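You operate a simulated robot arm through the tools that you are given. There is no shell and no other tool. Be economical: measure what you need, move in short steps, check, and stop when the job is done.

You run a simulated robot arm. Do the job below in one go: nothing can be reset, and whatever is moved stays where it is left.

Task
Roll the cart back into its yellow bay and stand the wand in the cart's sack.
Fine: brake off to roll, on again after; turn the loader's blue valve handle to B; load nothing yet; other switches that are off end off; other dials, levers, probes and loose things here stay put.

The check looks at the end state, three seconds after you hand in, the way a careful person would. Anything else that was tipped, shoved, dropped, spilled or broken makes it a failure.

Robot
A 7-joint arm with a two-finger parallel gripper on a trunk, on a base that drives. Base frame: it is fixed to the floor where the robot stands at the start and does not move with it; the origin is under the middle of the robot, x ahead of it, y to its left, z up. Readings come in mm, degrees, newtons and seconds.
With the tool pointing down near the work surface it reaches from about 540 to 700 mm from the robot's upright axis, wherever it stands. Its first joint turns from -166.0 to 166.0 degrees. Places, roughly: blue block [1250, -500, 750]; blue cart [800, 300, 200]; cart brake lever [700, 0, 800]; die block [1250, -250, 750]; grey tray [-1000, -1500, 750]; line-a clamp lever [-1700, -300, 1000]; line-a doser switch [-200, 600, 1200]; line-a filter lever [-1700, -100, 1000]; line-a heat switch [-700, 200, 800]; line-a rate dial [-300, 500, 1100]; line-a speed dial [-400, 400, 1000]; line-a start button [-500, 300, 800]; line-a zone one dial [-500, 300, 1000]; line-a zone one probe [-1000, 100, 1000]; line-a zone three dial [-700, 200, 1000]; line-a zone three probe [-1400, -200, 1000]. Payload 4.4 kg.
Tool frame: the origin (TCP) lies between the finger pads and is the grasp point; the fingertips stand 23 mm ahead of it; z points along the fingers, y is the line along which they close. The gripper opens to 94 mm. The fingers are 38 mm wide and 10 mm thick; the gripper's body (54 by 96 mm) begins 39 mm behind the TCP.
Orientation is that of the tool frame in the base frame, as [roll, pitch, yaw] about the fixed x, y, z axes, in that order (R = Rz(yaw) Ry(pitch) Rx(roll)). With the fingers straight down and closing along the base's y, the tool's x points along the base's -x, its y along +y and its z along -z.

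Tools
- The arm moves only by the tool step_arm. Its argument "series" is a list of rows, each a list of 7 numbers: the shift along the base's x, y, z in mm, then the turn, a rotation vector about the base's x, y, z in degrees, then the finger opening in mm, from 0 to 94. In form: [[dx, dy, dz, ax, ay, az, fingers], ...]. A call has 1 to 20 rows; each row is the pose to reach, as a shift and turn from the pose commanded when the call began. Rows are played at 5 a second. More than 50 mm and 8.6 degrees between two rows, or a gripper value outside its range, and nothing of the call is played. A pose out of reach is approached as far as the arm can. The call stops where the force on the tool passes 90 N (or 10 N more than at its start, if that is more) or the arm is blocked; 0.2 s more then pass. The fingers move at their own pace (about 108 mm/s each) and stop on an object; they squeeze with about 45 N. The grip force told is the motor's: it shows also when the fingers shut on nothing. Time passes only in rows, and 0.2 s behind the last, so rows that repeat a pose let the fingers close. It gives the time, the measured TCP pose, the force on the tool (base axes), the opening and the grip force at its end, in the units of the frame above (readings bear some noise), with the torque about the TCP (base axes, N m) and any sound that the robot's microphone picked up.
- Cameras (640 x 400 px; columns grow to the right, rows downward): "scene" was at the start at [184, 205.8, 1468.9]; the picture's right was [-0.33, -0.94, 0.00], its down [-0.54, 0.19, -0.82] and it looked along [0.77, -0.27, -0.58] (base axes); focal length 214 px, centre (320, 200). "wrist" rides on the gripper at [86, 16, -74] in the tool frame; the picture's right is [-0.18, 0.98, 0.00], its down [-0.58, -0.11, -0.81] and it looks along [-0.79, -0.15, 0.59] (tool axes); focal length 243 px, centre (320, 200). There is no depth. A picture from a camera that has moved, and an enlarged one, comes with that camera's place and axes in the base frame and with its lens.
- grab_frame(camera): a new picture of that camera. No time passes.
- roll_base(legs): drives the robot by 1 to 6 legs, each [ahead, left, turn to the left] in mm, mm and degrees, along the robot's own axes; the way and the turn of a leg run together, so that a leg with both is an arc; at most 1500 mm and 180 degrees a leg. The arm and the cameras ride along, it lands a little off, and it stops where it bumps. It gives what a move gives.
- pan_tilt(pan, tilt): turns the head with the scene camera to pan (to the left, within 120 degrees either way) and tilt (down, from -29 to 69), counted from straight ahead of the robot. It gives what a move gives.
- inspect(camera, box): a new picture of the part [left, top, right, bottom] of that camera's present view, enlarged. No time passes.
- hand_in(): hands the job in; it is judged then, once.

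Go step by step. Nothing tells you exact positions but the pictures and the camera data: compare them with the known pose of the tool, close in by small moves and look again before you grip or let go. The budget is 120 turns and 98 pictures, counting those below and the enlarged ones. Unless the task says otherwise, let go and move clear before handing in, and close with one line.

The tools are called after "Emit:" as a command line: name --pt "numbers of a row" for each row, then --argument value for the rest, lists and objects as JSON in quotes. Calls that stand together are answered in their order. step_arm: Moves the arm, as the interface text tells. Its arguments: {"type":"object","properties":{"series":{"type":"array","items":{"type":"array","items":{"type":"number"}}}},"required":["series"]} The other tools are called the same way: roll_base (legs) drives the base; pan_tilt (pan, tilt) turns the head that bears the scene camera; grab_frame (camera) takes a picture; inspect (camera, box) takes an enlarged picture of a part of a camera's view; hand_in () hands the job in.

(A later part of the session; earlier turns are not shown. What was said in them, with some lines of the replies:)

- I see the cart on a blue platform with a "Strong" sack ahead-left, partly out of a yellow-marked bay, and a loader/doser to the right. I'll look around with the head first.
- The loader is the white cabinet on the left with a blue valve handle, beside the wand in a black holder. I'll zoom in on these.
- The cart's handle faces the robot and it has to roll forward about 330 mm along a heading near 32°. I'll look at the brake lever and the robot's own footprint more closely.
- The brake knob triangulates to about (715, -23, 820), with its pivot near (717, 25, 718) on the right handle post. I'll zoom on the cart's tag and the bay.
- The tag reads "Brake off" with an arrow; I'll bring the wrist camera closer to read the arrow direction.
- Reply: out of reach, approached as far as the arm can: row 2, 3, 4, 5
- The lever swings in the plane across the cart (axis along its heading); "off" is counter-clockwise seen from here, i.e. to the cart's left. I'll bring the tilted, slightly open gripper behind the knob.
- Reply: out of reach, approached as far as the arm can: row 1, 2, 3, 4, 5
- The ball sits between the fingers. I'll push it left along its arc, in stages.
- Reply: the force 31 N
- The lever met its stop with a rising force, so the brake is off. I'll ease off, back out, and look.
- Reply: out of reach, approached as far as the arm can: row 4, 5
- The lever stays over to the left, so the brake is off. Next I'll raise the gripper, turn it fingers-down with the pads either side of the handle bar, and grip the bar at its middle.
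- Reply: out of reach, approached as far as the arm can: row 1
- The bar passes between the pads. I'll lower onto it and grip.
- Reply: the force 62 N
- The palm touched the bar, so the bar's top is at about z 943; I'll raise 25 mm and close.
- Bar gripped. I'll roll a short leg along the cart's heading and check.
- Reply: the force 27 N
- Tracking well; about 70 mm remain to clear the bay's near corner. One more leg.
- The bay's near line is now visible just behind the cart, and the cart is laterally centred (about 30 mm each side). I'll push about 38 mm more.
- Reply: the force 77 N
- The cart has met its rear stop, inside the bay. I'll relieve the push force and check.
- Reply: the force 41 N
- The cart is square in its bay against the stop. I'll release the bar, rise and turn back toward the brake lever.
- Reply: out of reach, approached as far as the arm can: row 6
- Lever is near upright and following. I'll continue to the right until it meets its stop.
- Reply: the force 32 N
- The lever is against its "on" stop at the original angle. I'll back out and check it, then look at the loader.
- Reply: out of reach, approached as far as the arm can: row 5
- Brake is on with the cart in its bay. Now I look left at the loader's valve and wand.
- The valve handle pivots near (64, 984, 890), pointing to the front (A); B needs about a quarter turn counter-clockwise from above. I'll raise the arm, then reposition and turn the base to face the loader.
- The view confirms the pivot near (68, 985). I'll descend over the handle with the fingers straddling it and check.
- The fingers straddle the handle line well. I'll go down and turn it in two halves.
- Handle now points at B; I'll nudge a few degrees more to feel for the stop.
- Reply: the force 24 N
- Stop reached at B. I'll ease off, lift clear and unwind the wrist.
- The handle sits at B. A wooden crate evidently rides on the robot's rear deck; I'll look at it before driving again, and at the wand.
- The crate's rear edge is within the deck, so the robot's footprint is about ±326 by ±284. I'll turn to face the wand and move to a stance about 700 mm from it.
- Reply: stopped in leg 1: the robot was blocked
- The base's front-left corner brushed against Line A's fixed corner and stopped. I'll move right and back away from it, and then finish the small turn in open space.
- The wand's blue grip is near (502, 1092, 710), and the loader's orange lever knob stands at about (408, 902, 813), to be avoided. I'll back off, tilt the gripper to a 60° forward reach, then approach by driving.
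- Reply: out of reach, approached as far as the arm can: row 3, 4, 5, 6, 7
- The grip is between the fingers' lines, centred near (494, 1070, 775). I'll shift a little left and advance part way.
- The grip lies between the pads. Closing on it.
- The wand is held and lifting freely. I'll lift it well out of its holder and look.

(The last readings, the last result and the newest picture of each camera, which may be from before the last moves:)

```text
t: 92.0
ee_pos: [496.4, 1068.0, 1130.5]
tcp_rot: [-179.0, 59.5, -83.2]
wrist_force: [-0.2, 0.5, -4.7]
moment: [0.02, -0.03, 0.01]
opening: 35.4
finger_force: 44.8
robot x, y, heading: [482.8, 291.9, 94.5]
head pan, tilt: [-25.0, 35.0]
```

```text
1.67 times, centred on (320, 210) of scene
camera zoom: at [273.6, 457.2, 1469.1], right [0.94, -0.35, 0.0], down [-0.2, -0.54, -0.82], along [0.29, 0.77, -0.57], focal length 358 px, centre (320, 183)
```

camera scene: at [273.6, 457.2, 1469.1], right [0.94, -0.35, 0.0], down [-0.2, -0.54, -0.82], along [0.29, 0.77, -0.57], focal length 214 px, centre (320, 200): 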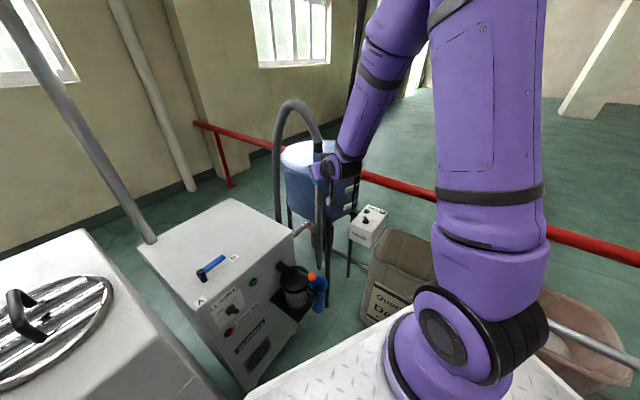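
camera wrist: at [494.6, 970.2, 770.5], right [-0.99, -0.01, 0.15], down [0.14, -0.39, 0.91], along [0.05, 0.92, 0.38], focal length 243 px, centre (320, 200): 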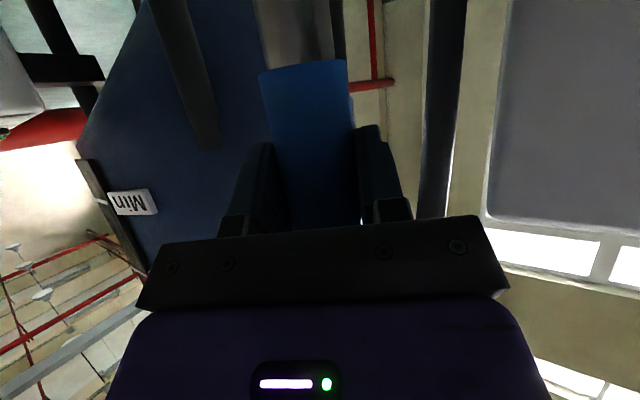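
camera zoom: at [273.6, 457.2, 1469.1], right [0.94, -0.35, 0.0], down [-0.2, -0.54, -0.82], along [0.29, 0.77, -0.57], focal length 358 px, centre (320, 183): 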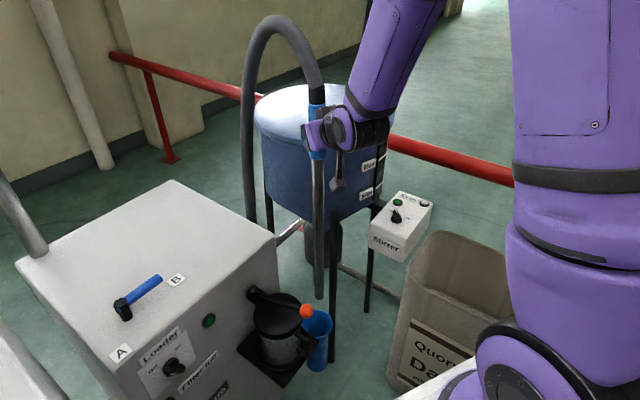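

The wand tip hangs about 513 mm below the grip point and is clear of the holder. I'll raise it further, then swing it by turning the base, watching the force from the hose.

Emit:
step_arm --pt "0 0 45 0 0 0 15" --pt "0 0 90 0 0 0 15" --pt "0 0 135 0 0 0 15" --pt "0 0 175 0 0 0 15"

Emit:
roll_base --legs '[[-10, 43, 0], [0, 0, -24]]'

Emit:
roll_base --legs '[[0, 0, -23]]'

Emit:
pan_tilt --pan 15 --tilt 30

Emit:
grab_frame --camera "scene"

```text
t: 93.0
ee_pos: [495.9, 1068.2, 1303.5]
tcp_rot: [-179.0, 59.5, -83.2]
wrist_force: [0.6, 0.8, -4.7]
moment: [-0.01, -0.02, 0.03]
opening: 35.3
finger_force: 45.3
robot x, y, heading: [481.6, 292.9, 94.3]
head pan, tilt: [-25.0, 35.0]
```

```text
t: 95.1
ee_pos: [772.2, 980.0, 1306.5]
tcp_rot: [-179.0, 59.5, -107.5]
wrist_force: [-0.8, 0.4, -5.1]
moment: [0.01, 0.01, -0.04]
opening: 35.2
finger_force: 45.0
robot x, y, heading: [445.1, 279.9, 69.9]
head pan, tilt: [-25.0, 35.0]
```

```text
t: 96.8
ee_pos: [1027.1, 787.9, 1304.4]
tcp_rot: [-179.0, 59.5, -131.2]
wrist_force: [-0.2, 0.4, -4.1]
moment: [0.02, 0.03, -0.03]
opening: 35.3
finger_force: 44.6
robot x, y, heading: [439.6, 281.8, 46.5]
head pan, tilt: [-25.0, 35.0]
```

```text
t: 97.8
ee_pos: [1027.2, 787.5, 1304.4]
tcp_rot: [-179.0, 59.6, -131.4]
wrist_force: [-0.2, 0.1, -3.5]
moment: [-0.01, 0.03, -0.02]
opening: 35.5
finger_force: 45.2
robot x, y, heading: [442.4, 276.9, 46.4]
head pan, tilt: [15.0, 30.0]
```

```text
22 pictures are left
camera scene: at [385.4, 593.8, 1476.9], right [0.88, -0.48, 0.0], down [-0.24, -0.44, -0.87], along [0.42, 0.76, -0.5], focal length 214 px, centre (320, 200)
```

scene: 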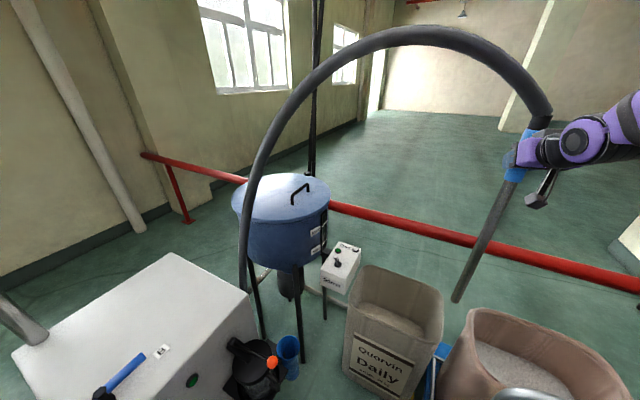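

Emit:
roll_base --legs '[[0, 0, -22]]'

Emit:
pan_tilt --pan 0 --tilt 40

Emit:
grab_frame --camera "scene"

Emit:
grab_frame --camera "wrist"

```text
t: 99.4
ee_pos: [1174.9, 534.5, 1305.2]
tcp_rot: [-179.1, 59.5, -153.1]
wrist_force: [0.0, 0.4, -4.2]
moment: [-0.01, 0.03, -0.01]
opening: 35.3
finger_force: 45.3
robot x, y, heading: [440.3, 282.1, 24.8]
head pan, tilt: [15.0, 30.0]
```

```text
t: 100.1
ee_pos: [1174.7, 533.5, 1305.3]
tcp_rot: [-179.0, 59.4, -153.2]
wrist_force: [0.2, 0.7, -3.8]
moment: [0.01, -0.01, 0.02]
opening: 35.3
finger_force: 44.8
robot x, y, heading: [443.1, 278.0, 24.6]
head pan, tilt: [0.0, 40.0]
```

```text
21 pictures are left
camera scene: at [513.7, 570.6, 1461.6], right [0.42, -0.91, 0.0], down [-0.58, -0.27, -0.77], along [0.7, 0.32, -0.64], focal length 214 px, centre (320, 200)
```

scene: 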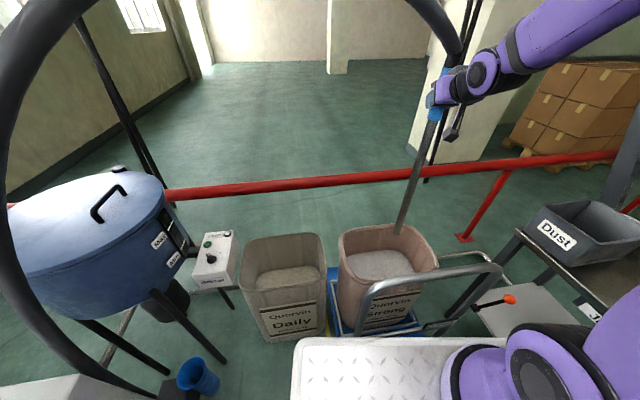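

```text
20 pictures are left
camera wrist: at [1071.8, 500.3, 1266.9], right [-0.35, 0.93, 0.15], down [-0.31, -0.27, 0.91], along [0.88, 0.27, 0.38], focal length 243 px, centre (320, 200)
```

wrist: 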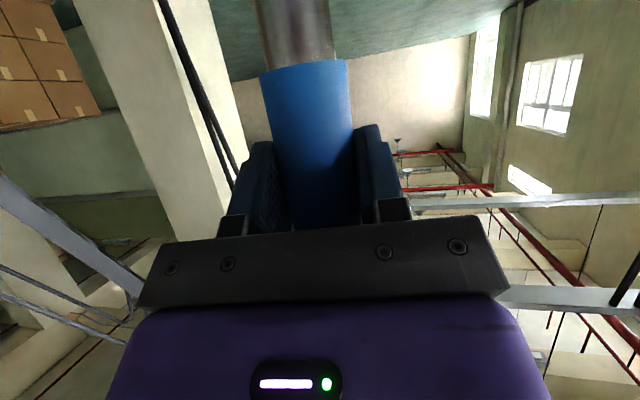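

The wand hangs over the sack. I'll centre it a little and lower toward the rim.

Emit:
step_arm --pt "-15 8 0 0 0 0 15" --pt "-30 15 0 0 0 0 15" --pt "-30 15 -40 0 0 0 15" --pt "-30 15 -80 0 0 0 15"

Emit:
inspect --camera "scene" --box '[300, 60, 500, 340]'

```text
t: 101.1
ee_pos: [1145.5, 548.3, 1226.8]
tcp_rot: [-179.0, 59.7, -153.1]
wrist_force: [-0.1, 0.6, -4.2]
moment: [-0.03, 0.05, -0.01]
opening: 35.0
finger_force: 45.1
robot x, y, heading: [441.9, 279.7, 24.7]
head pan, tilt: [0.0, 40.0]
```

```text
1.43 times, centred on (400, 200) of scene
camera zoom: at [513.1, 570.3, 1461.7], right [0.42, -0.91, 0.0], down [-0.58, -0.27, -0.77], along [0.7, 0.32, -0.64], focal length 306 px, centre (206, 200)
```

zoom: 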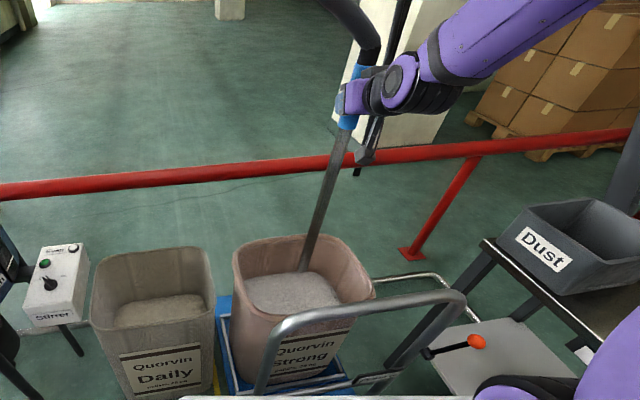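

Emit:
step_arm --pt "0 0 -25 0 0 0 15" --pt "0 0 -50 0 0 0 15" --pt "0 0 -75 0 0 0 15" --pt "0 0 -100 0 0 0 15"

Emit:
step_arm --pt "0 0 -15 0 0 0 15" --pt "0 0 -30 0 0 0 15"

Emit:
inspect --camera "scene" --box '[300, 60, 500, 340]'

```text
t: 102.1
ee_pos: [1144.6, 550.1, 1125.1]
tcp_rot: [-179.1, 59.6, -153.1]
wrist_force: [0.0, 0.2, -3.9]
moment: [-0.02, 0.04, 0.01]
opening: 35.2
finger_force: 44.9
robot x, y, heading: [443.7, 283.0, 24.5]
head pan, tilt: [0.0, 40.0]
```

```text
t: 102.7
ee_pos: [1143.0, 549.6, 1094.3]
tcp_rot: [-179.1, 59.5, -153.1]
wrist_force: [0.1, -0.7, -3.8]
moment: [0.02, 0.04, 0.02]
opening: 35.5
finger_force: 45.1
robot x, y, heading: [444.6, 279.2, 24.6]
head pan, tilt: [0.0, 40.0]
```

```text
1.43 times, centred on (400, 200) of scene
camera zoom: at [513.5, 570.4, 1461.6], right [0.42, -0.91, 0.0], down [-0.58, -0.27, -0.77], along [0.7, 0.32, -0.64], focal length 306 px, centre (206, 200)
```

zoom: 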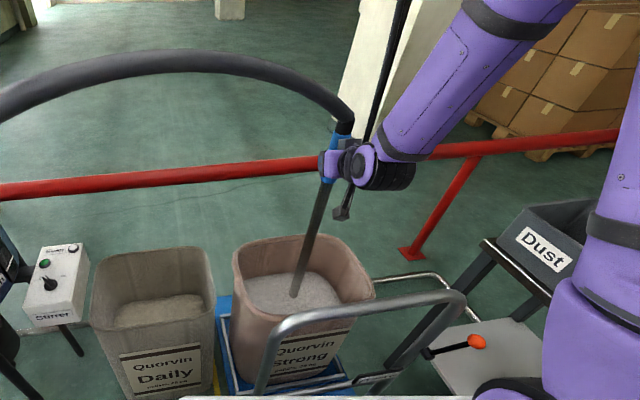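

Emit:
step_arm --pt "0 0 -15 0 0 0 15" --pt "0 0 -30 0 0 0 15" --pt "0 0 -45 0 0 0 15"

Emit:
step_arm --pt "0 0 -15 0 0 0 15" --pt "0 0 -30 0 0 0 15"

Emit:
inspect --camera "scene" --box '[300, 60, 500, 340]'

```text
t: 103.5
ee_pos: [1144.4, 548.6, 1048.4]
tcp_rot: [-178.9, 59.6, -153.1]
wrist_force: [0.2, -0.4, -4.9]
moment: [-0.01, 0.01, 0.02]
opening: 35.0
finger_force: 44.6
robot x, y, heading: [443.4, 277.8, 24.5]
head pan, tilt: [0.0, 40.0]
```

```text
t: 104.1
ee_pos: [1145.3, 548.7, 1019.6]
tcp_rot: [-178.9, 59.5, -153.1]
wrist_force: [-0.5, 0.1, -4.1]
moment: [-0.02, 0.05, -0.03]
opening: 35.3
finger_force: 44.9
robot x, y, heading: [441.2, 279.4, 24.6]
head pan, tilt: [0.0, 40.0]
```

```text
1.43 times, centred on (400, 200) of scene
camera zoom: at [513.4, 570.4, 1461.6], right [0.42, -0.91, 0.0], down [-0.58, -0.27, -0.77], along [0.7, 0.32, -0.64], focal length 306 px, centre (206, 200)
```

zoom: 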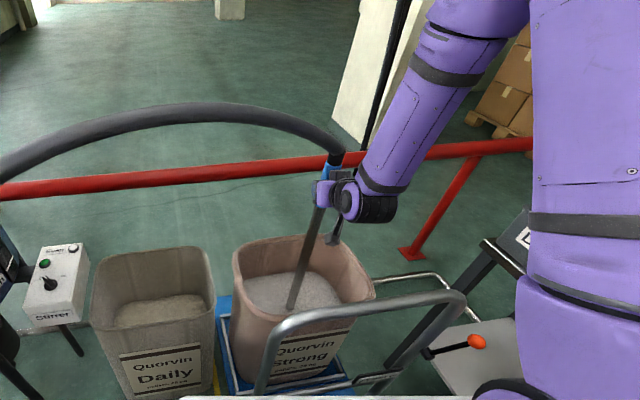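

Emit:
step_arm --pt "0 0 -15 0 0 0 15" --pt "0 0 -30 0 0 0 15" --pt "0 0 -45 0 0 0 15"

Emit:
inspect --camera "scene" --box '[320, 120, 460, 320]'

```text
t: 104.9
ee_pos: [1144.6, 547.9, 972.7]
tcp_rot: [-179.1, 59.5, -153.1]
wrist_force: [-0.7, 0.2, -4.3]
moment: [-0.01, 0.0, 0.02]
opening: 35.3
finger_force: 44.4
robot x, y, heading: [440.6, 279.2, 24.7]
head pan, tilt: [0.0, 40.0]
```

```text
2.00 times, centred on (390, 220) of scene
camera zoom: at [513.4, 570.4, 1461.6], right [0.42, -0.91, 0.0], down [-0.58, -0.27, -0.77], along [0.7, 0.32, -0.64], focal length 429 px, centre (180, 160)
```

zoom: 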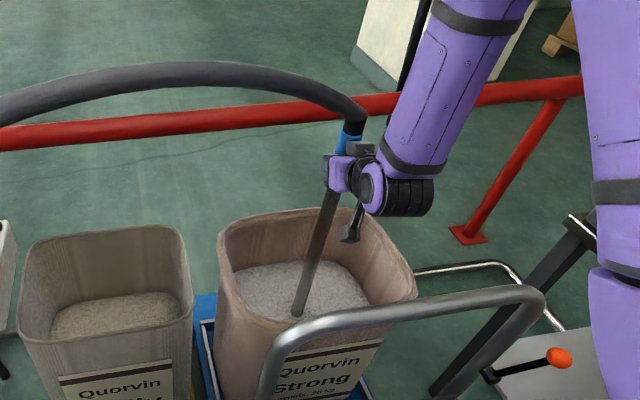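

The tip is now entering the pellets with no resistance. I'll keep lowering while keeping the arm above the handle bar.

Emit:
step_arm --pt "0 0 -15 0 0 0 15" --pt "0 0 -30 0 0 0 15" --pt "0 0 -45 0 0 0 15"

Emit:
grab_frame --camera "scene"

```text
t: 105.7
ee_pos: [1142.6, 548.5, 930.6]
tcp_rot: [-179.0, 59.5, -153.1]
wrist_force: [0.4, 0.9, -4.7]
moment: [-0.04, 0.05, 0.0]
opening: 35.0
finger_force: 45.0
robot x, y, heading: [440.5, 282.4, 24.5]
head pan, tilt: [0.0, 40.0]
```

```text
15 pictures are left
camera scene: at [513.5, 570.4, 1461.6], right [0.42, -0.91, 0.0], down [-0.58, -0.27, -0.77], along [0.7, 0.32, -0.64], focal length 214 px, centre (320, 200)
```

scene: 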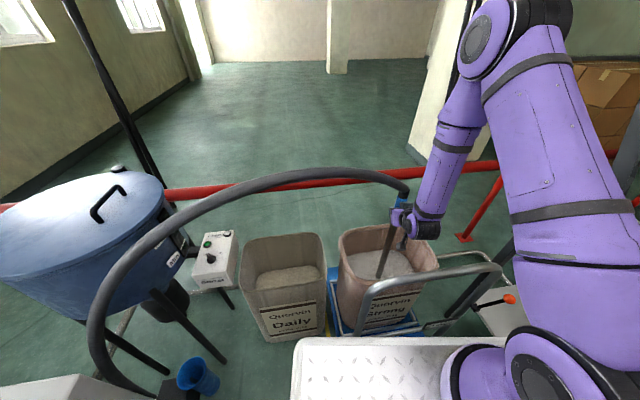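

Emit:
step_arm --pt "9 4 0 0 0 0 15" --pt "18 9 0 0 0 0 15" --pt "22 11 -15 0 0 0 15" --pt "22 11 -30 0 0 0 15" --pt "22 11 -45 0 0 0 15"

Emit:
inspect --camera "scene" --box '[320, 150, 520, 340]'

```text
t: 106.9
ee_pos: [1166.7, 558.5, 889.2]
tcp_rot: [-179.0, 60.3, -153.0]
wrist_force: [0.9, -0.9, 43.3]
moment: [0.15, -0.53, 0.06]
opening: 34.8
finger_force: 45.2
robot x, y, heading: [436.8, 278.2, 24.6]
head pan, tilt: [0.0, 40.0]
```

```text
2.11 times, centred on (420, 245) of scene
camera zoom: at [512.1, 569.9, 1461.8], right [0.42, -0.91, 0.0], down [-0.58, -0.27, -0.77], along [0.7, 0.32, -0.64], focal length 452 px, centre (110, 105)
```

zoom: 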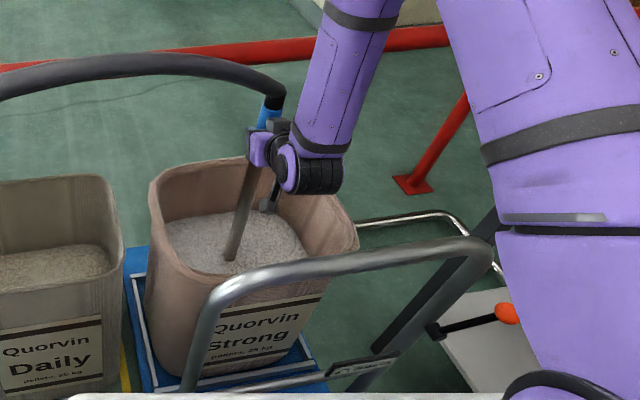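

The tip has met firm support about 100 mm below the pellet surface. I'll raise slightly, shift left and lean the wand gently on the sack's left rim so that it stands securely once released.

Emit:
step_arm --pt "0 0 20 0 0 0 15" --pt "0 0 40 0 0 0 15" --pt "-23 35 40 0 0 0 15" --pt "-46 70 40 0 0 0 15" --pt "-62 94 39 -2.7 -1.8 0 15" --pt "-78 118 36 -5.5 -3.6 0 15" --pt "-93 142 33 -8.2 -5.3 0 15" --pt "-104 158 30 -10 -6.5 0 15"

Emit:
inspect --camera "scene" --box '[280, 130, 480, 320]'

```text
t: 108.7
ee_pos: [1062.8, 716.9, 915.7]
tcp_rot: [-155.8, 58.7, -133.1]
wrist_force: [0.9, -1.0, -4.3]
moment: [0.08, 0.1, 0.06]
opening: 35.3
finger_force: 45.1
robot x, y, heading: [439.5, 278.8, 24.6]
head pan, tilt: [0.0, 40.0]
```

```text
2.11 times, centred on (380, 225) of scene
camera zoom: at [514.0, 570.2, 1461.6], right [0.42, -0.91, 0.0], down [-0.58, -0.27, -0.77], along [0.7, 0.32, -0.64], focal length 452 px, centre (194, 147)
```

zoom: 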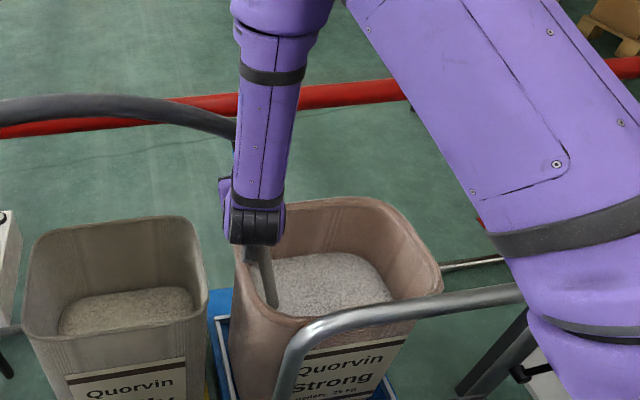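

Emit:
step_arm --pt "0 0 -12 0 0 0 15" --pt "0 0 -24 0 0 0 15" --pt "0 0 -32 0 0 0 15"

```text
t: 109.5
ee_pos: [1060.8, 719.2, 883.3]
tcp_rot: [-155.9, 58.7, -133.1]
wrist_force: [-0.3, -0.1, -4.5]
moment: [0.12, 0.08, 0.04]
opening: 35.2
finger_force: 45.5
robot x, y, heading: [444.4, 278.8, 24.6]
head pan, tilt: [0.0, 40.0]
```

Emit:
step_arm --pt "0 0 -5 0 0 0 15" --pt "-5 8 -6 -0.9 -0.6 0 15" --pt "-10 15 -8 -1.7 -1.1 0 15"

Emit:
step_arm --pt "-5 8 -1 -0.9 -0.6 0 15" --pt "-10 15 -3 -1.7 -1.1 0 15"

Emit:
inspect --camera "scene" --box '[280, 130, 480, 320]'

```text
t: 110.3
ee_pos: [1052.6, 733.0, 874.4]
tcp_rot: [-151.9, 58.1, -129.9]
wrist_force: [2.6, -3.7, -2.0]
moment: [-0.54, -0.51, 0.04]
opening: 35.5
finger_force: 45.0
robot x, y, heading: [443.8, 281.4, 24.6]
head pan, tilt: [0.0, 40.0]
```

```text
t: 110.9
ee_pos: [1041.8, 744.9, 871.5]
tcp_rot: [-148.2, 57.5, -126.8]
wrist_force: [10.1, -12.1, 0.9]
moment: [-2.08, -2.05, 0.14]
opening: 37.3
finger_force: 44.9
robot x, y, heading: [442.6, 279.7, 24.7]
head pan, tilt: [0.0, 40.0]
```

```text
2.11 times, centred on (380, 225) of scene
camera zoom: at [514.1, 569.9, 1461.7], right [0.42, -0.91, 0.0], down [-0.58, -0.27, -0.77], along [0.7, 0.32, -0.64], focal length 452 px, centre (194, 147)
```

zoom: 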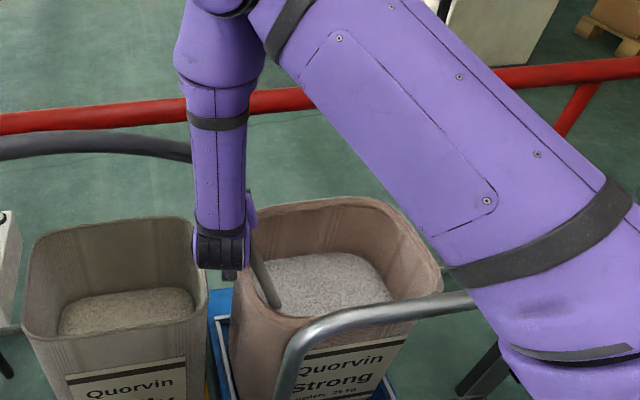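

The wand rests against the left rim with a light side force. I'll ease off, open, and back away.

Emit:
step_arm --pt "4 -5 1 0.7 0.5 0 15" --pt "4 -5 1 0.7 0.5 0 40" --pt "4 -5 1 0.7 0.5 0 60" --pt "4 -5 1 0.7 0.5 0 70" --pt "4 -5 1 0.7 0.5 0 70"

Emit:
grab_frame --camera "wrist"

```text
t: 112.1
ee_pos: [1045.7, 743.1, 872.7]
tcp_rot: [-150.0, 57.6, -128.0]
wrist_force: [-0.8, 0.0, -0.9]
moment: [-0.01, -0.02, 0.01]
opening: 70.4
finger_force: 0.1
robot x, y, heading: [443.1, 281.2, 24.5]
head pan, tilt: [0.0, 40.0]
```

```text
11 pictures are left
camera wrist: at [948.8, 700.1, 829.2], right [-0.35, 0.93, -0.11], down [-0.44, -0.07, 0.89], along [0.82, 0.36, 0.44], focal length 243 px, centre (320, 200)
```

wrist: 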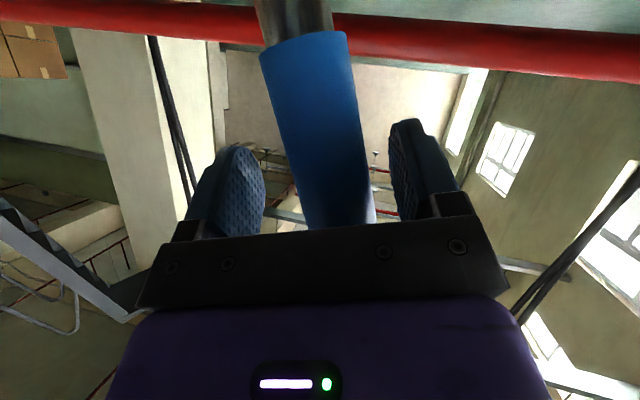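

The wand stays put, free of both pads. Backing straight out.

Emit:
step_arm --pt "-17 -5 9 0 0 0 70" --pt "-34 -10 18 0 0 0 70" --pt "-51 -15 27 0 0 0 70" --pt "-68 -20 36 0 0 0 70" --pt "-85 -25 46 0 0 0 70"

Emit:
grab_frame --camera "wrist"

Emit:
inspect --camera "scene" --box '[240, 100, 480, 340]'

```text
t: 113.3
ee_pos: [962.8, 715.2, 916.7]
tcp_rot: [-150.0, 57.7, -128.1]
wrist_force: [0.6, -0.5, 0.1]
moment: [-0.02, -0.01, -0.02]
opening: 69.9
finger_force: 0.0
robot x, y, heading: [443.1, 277.9, 24.7]
head pan, tilt: [0.0, 40.0]
```

```text
10 pictures are left
camera wrist: at [866.2, 673.0, 873.2], right [-0.35, 0.93, -0.11], down [-0.44, -0.06, 0.89], along [0.82, 0.36, 0.44], focal length 243 px, centre (320, 200)
```

wrist: 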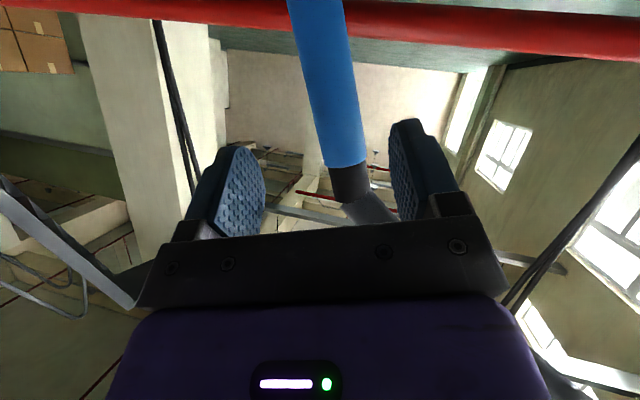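

```text
1.67 times, centred on (360, 220) of scene
camera zoom: at [513.8, 570.6, 1461.6], right [0.42, -0.91, 0.0], down [-0.58, -0.27, -0.77], along [0.7, 0.32, -0.64], focal length 358 px, centre (253, 167)
```

zoom: 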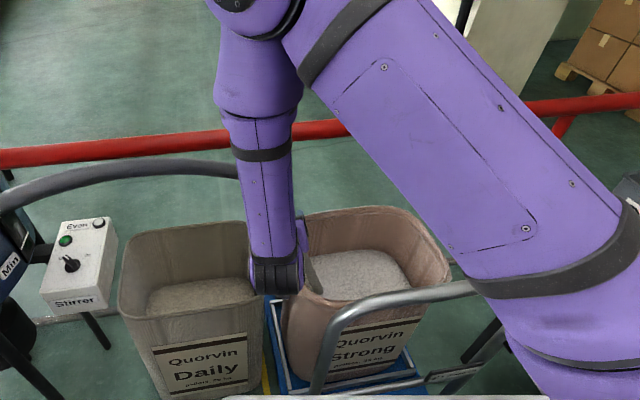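

Emit:
step_arm --pt "-5 -12 35 0 0 0 70" --pt "-10 -25 70 0 0 0 70" --pt "-10 -40 110 0 0 0 70" --pt "-10 -55 150 0 0 0 70" --pt "-10 -75 190 0 0 0 70" --pt "-10 -100 230 0 0 0 70" --pt "-10 -125 270 0 0 0 70" --pt "-10 -150 310 0 0 0 70"

Emit:
roll_base --legs '[[-120, 0, 0]]'

Emit:
pan_tilt --pan 10 --tilt 40

Emit:
grab_frame --camera "scene"

Emit:
inspect --camera "scene" --box '[260, 120, 520, 320]'

```text
t: 115.1
ee_pos: [972.2, 600.6, 1255.8]
tcp_rot: [-149.8, 57.6, -128.2]
wrist_force: [0.2, 0.9, -0.6]
moment: [-0.03, -0.04, -0.11]
opening: 70.0
finger_force: 0.1
out of reach, approached as far as the arm can: row 4, 5, 6, 7, 8
robot x, y, heading: [444.4, 279.3, 24.6]
head pan, tilt: [0.0, 40.0]
```

```text
t: 116.4
ee_pos: [856.7, 549.3, 1257.0]
tcp_rot: [-150.0, 57.7, -127.9]
wrist_force: [-0.6, -0.6, 0.1]
moment: [0.0, 0.0, 0.02]
opening: 70.0
finger_force: 0.1
robot x, y, heading: [328.7, 229.4, 25.0]
head pan, tilt: [0.0, 40.0]
```

```text
t: 117.1
ee_pos: [856.8, 549.4, 1256.2]
tcp_rot: [-149.9, 57.7, -127.9]
wrist_force: [-0.1, -1.2, 0.3]
moment: [0.05, -0.01, -0.01]
opening: 70.3
finger_force: 0.1
robot x, y, heading: [329.2, 225.3, 24.7]
head pan, tilt: [10.0, 40.0]
```

```text
8 pictures are left
camera scene: at [392.2, 531.6, 1461.6], right [0.57, -0.82, 0.0], down [-0.53, -0.37, -0.77], along [0.63, 0.44, -0.64], focal length 214 px, centre (320, 200)
```

scene: 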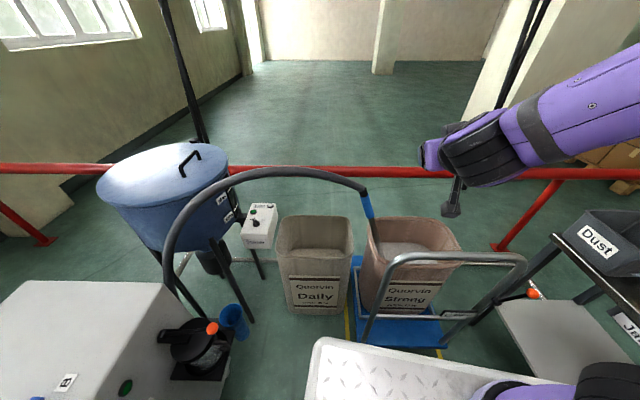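

```text
2.00 times, centred on (390, 220) of scene
camera zoom: at [392.2, 531.6, 1461.6], right [0.57, -0.82, 0.0], down [-0.53, -0.37, -0.77], along [0.63, 0.44, -0.64], focal length 429 px, centre (180, 160)
```

zoom: 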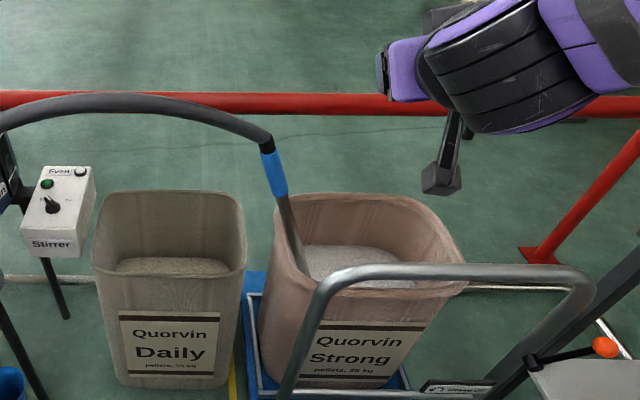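

The wand stands in the cart's sack, leaning on its left rim, and the lever is in the "on" position. One last check of the bay lines and of the loader's valve and switch.

Emit:
inspect --camera "scene" --box '[320, 230, 560, 380]'

Emit:
pan_tilt --pan 75 --tilt 40

Emit:
grab_frame --camera "scene"

```text
2.67 times, centred on (440, 305) of scene
camera zoom: at [392.2, 531.6, 1461.6], right [0.57, -0.82, 0.0], down [-0.53, -0.37, -0.77], along [0.63, 0.44, -0.64], focal length 572 px, centre (0, -80)
```

zoom: 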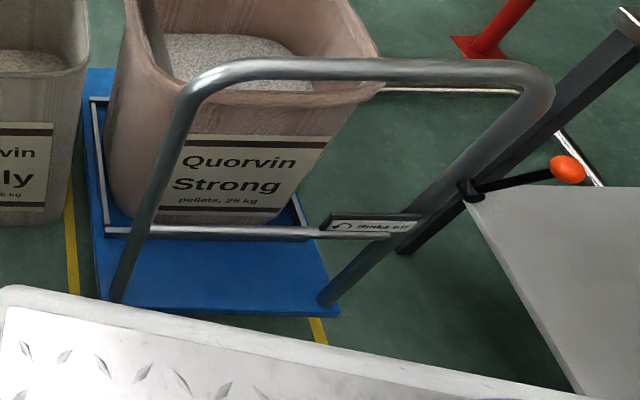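

```text
t: 118.5
ee_pos: [856.9, 549.7, 1256.2]
tcp_rot: [-149.9, 57.7, -127.9]
wrist_force: [0.0, -0.2, 0.2]
moment: [0.0, 0.02, -0.03]
opening: 70.1
finger_force: 0.0
robot x, y, heading: [328.8, 228.2, 24.6]
head pan, tilt: [75.0, 40.0]
```

```text
5 pictures are left
camera scene: at [308.0, 566.9, 1461.6], right [0.99, 0.17, 0.0], down [0.11, -0.63, -0.77], along [-0.13, 0.75, -0.64], focal length 214 px, centre (320, 200)
```

scene: 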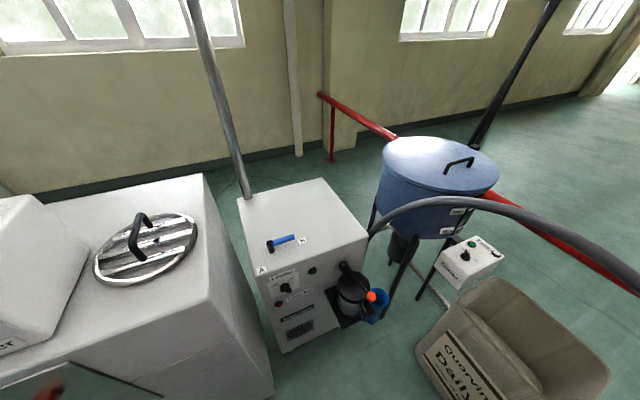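

Everything is in place: cart braked in its bay, the valve at B, the wand standing in the sack, and the gripper clear. Handing in.

Emit:
hand_in

```text
The job is handed in.
```

The cart is back in its yellow bay with the brake on. The loader's valve handle is at B with nothing loaded, and the wand stands in the cart's sack, leaning on its left rim. The base bumped line A's fixed end once while turning, and I saw nothing moved or damaged there.
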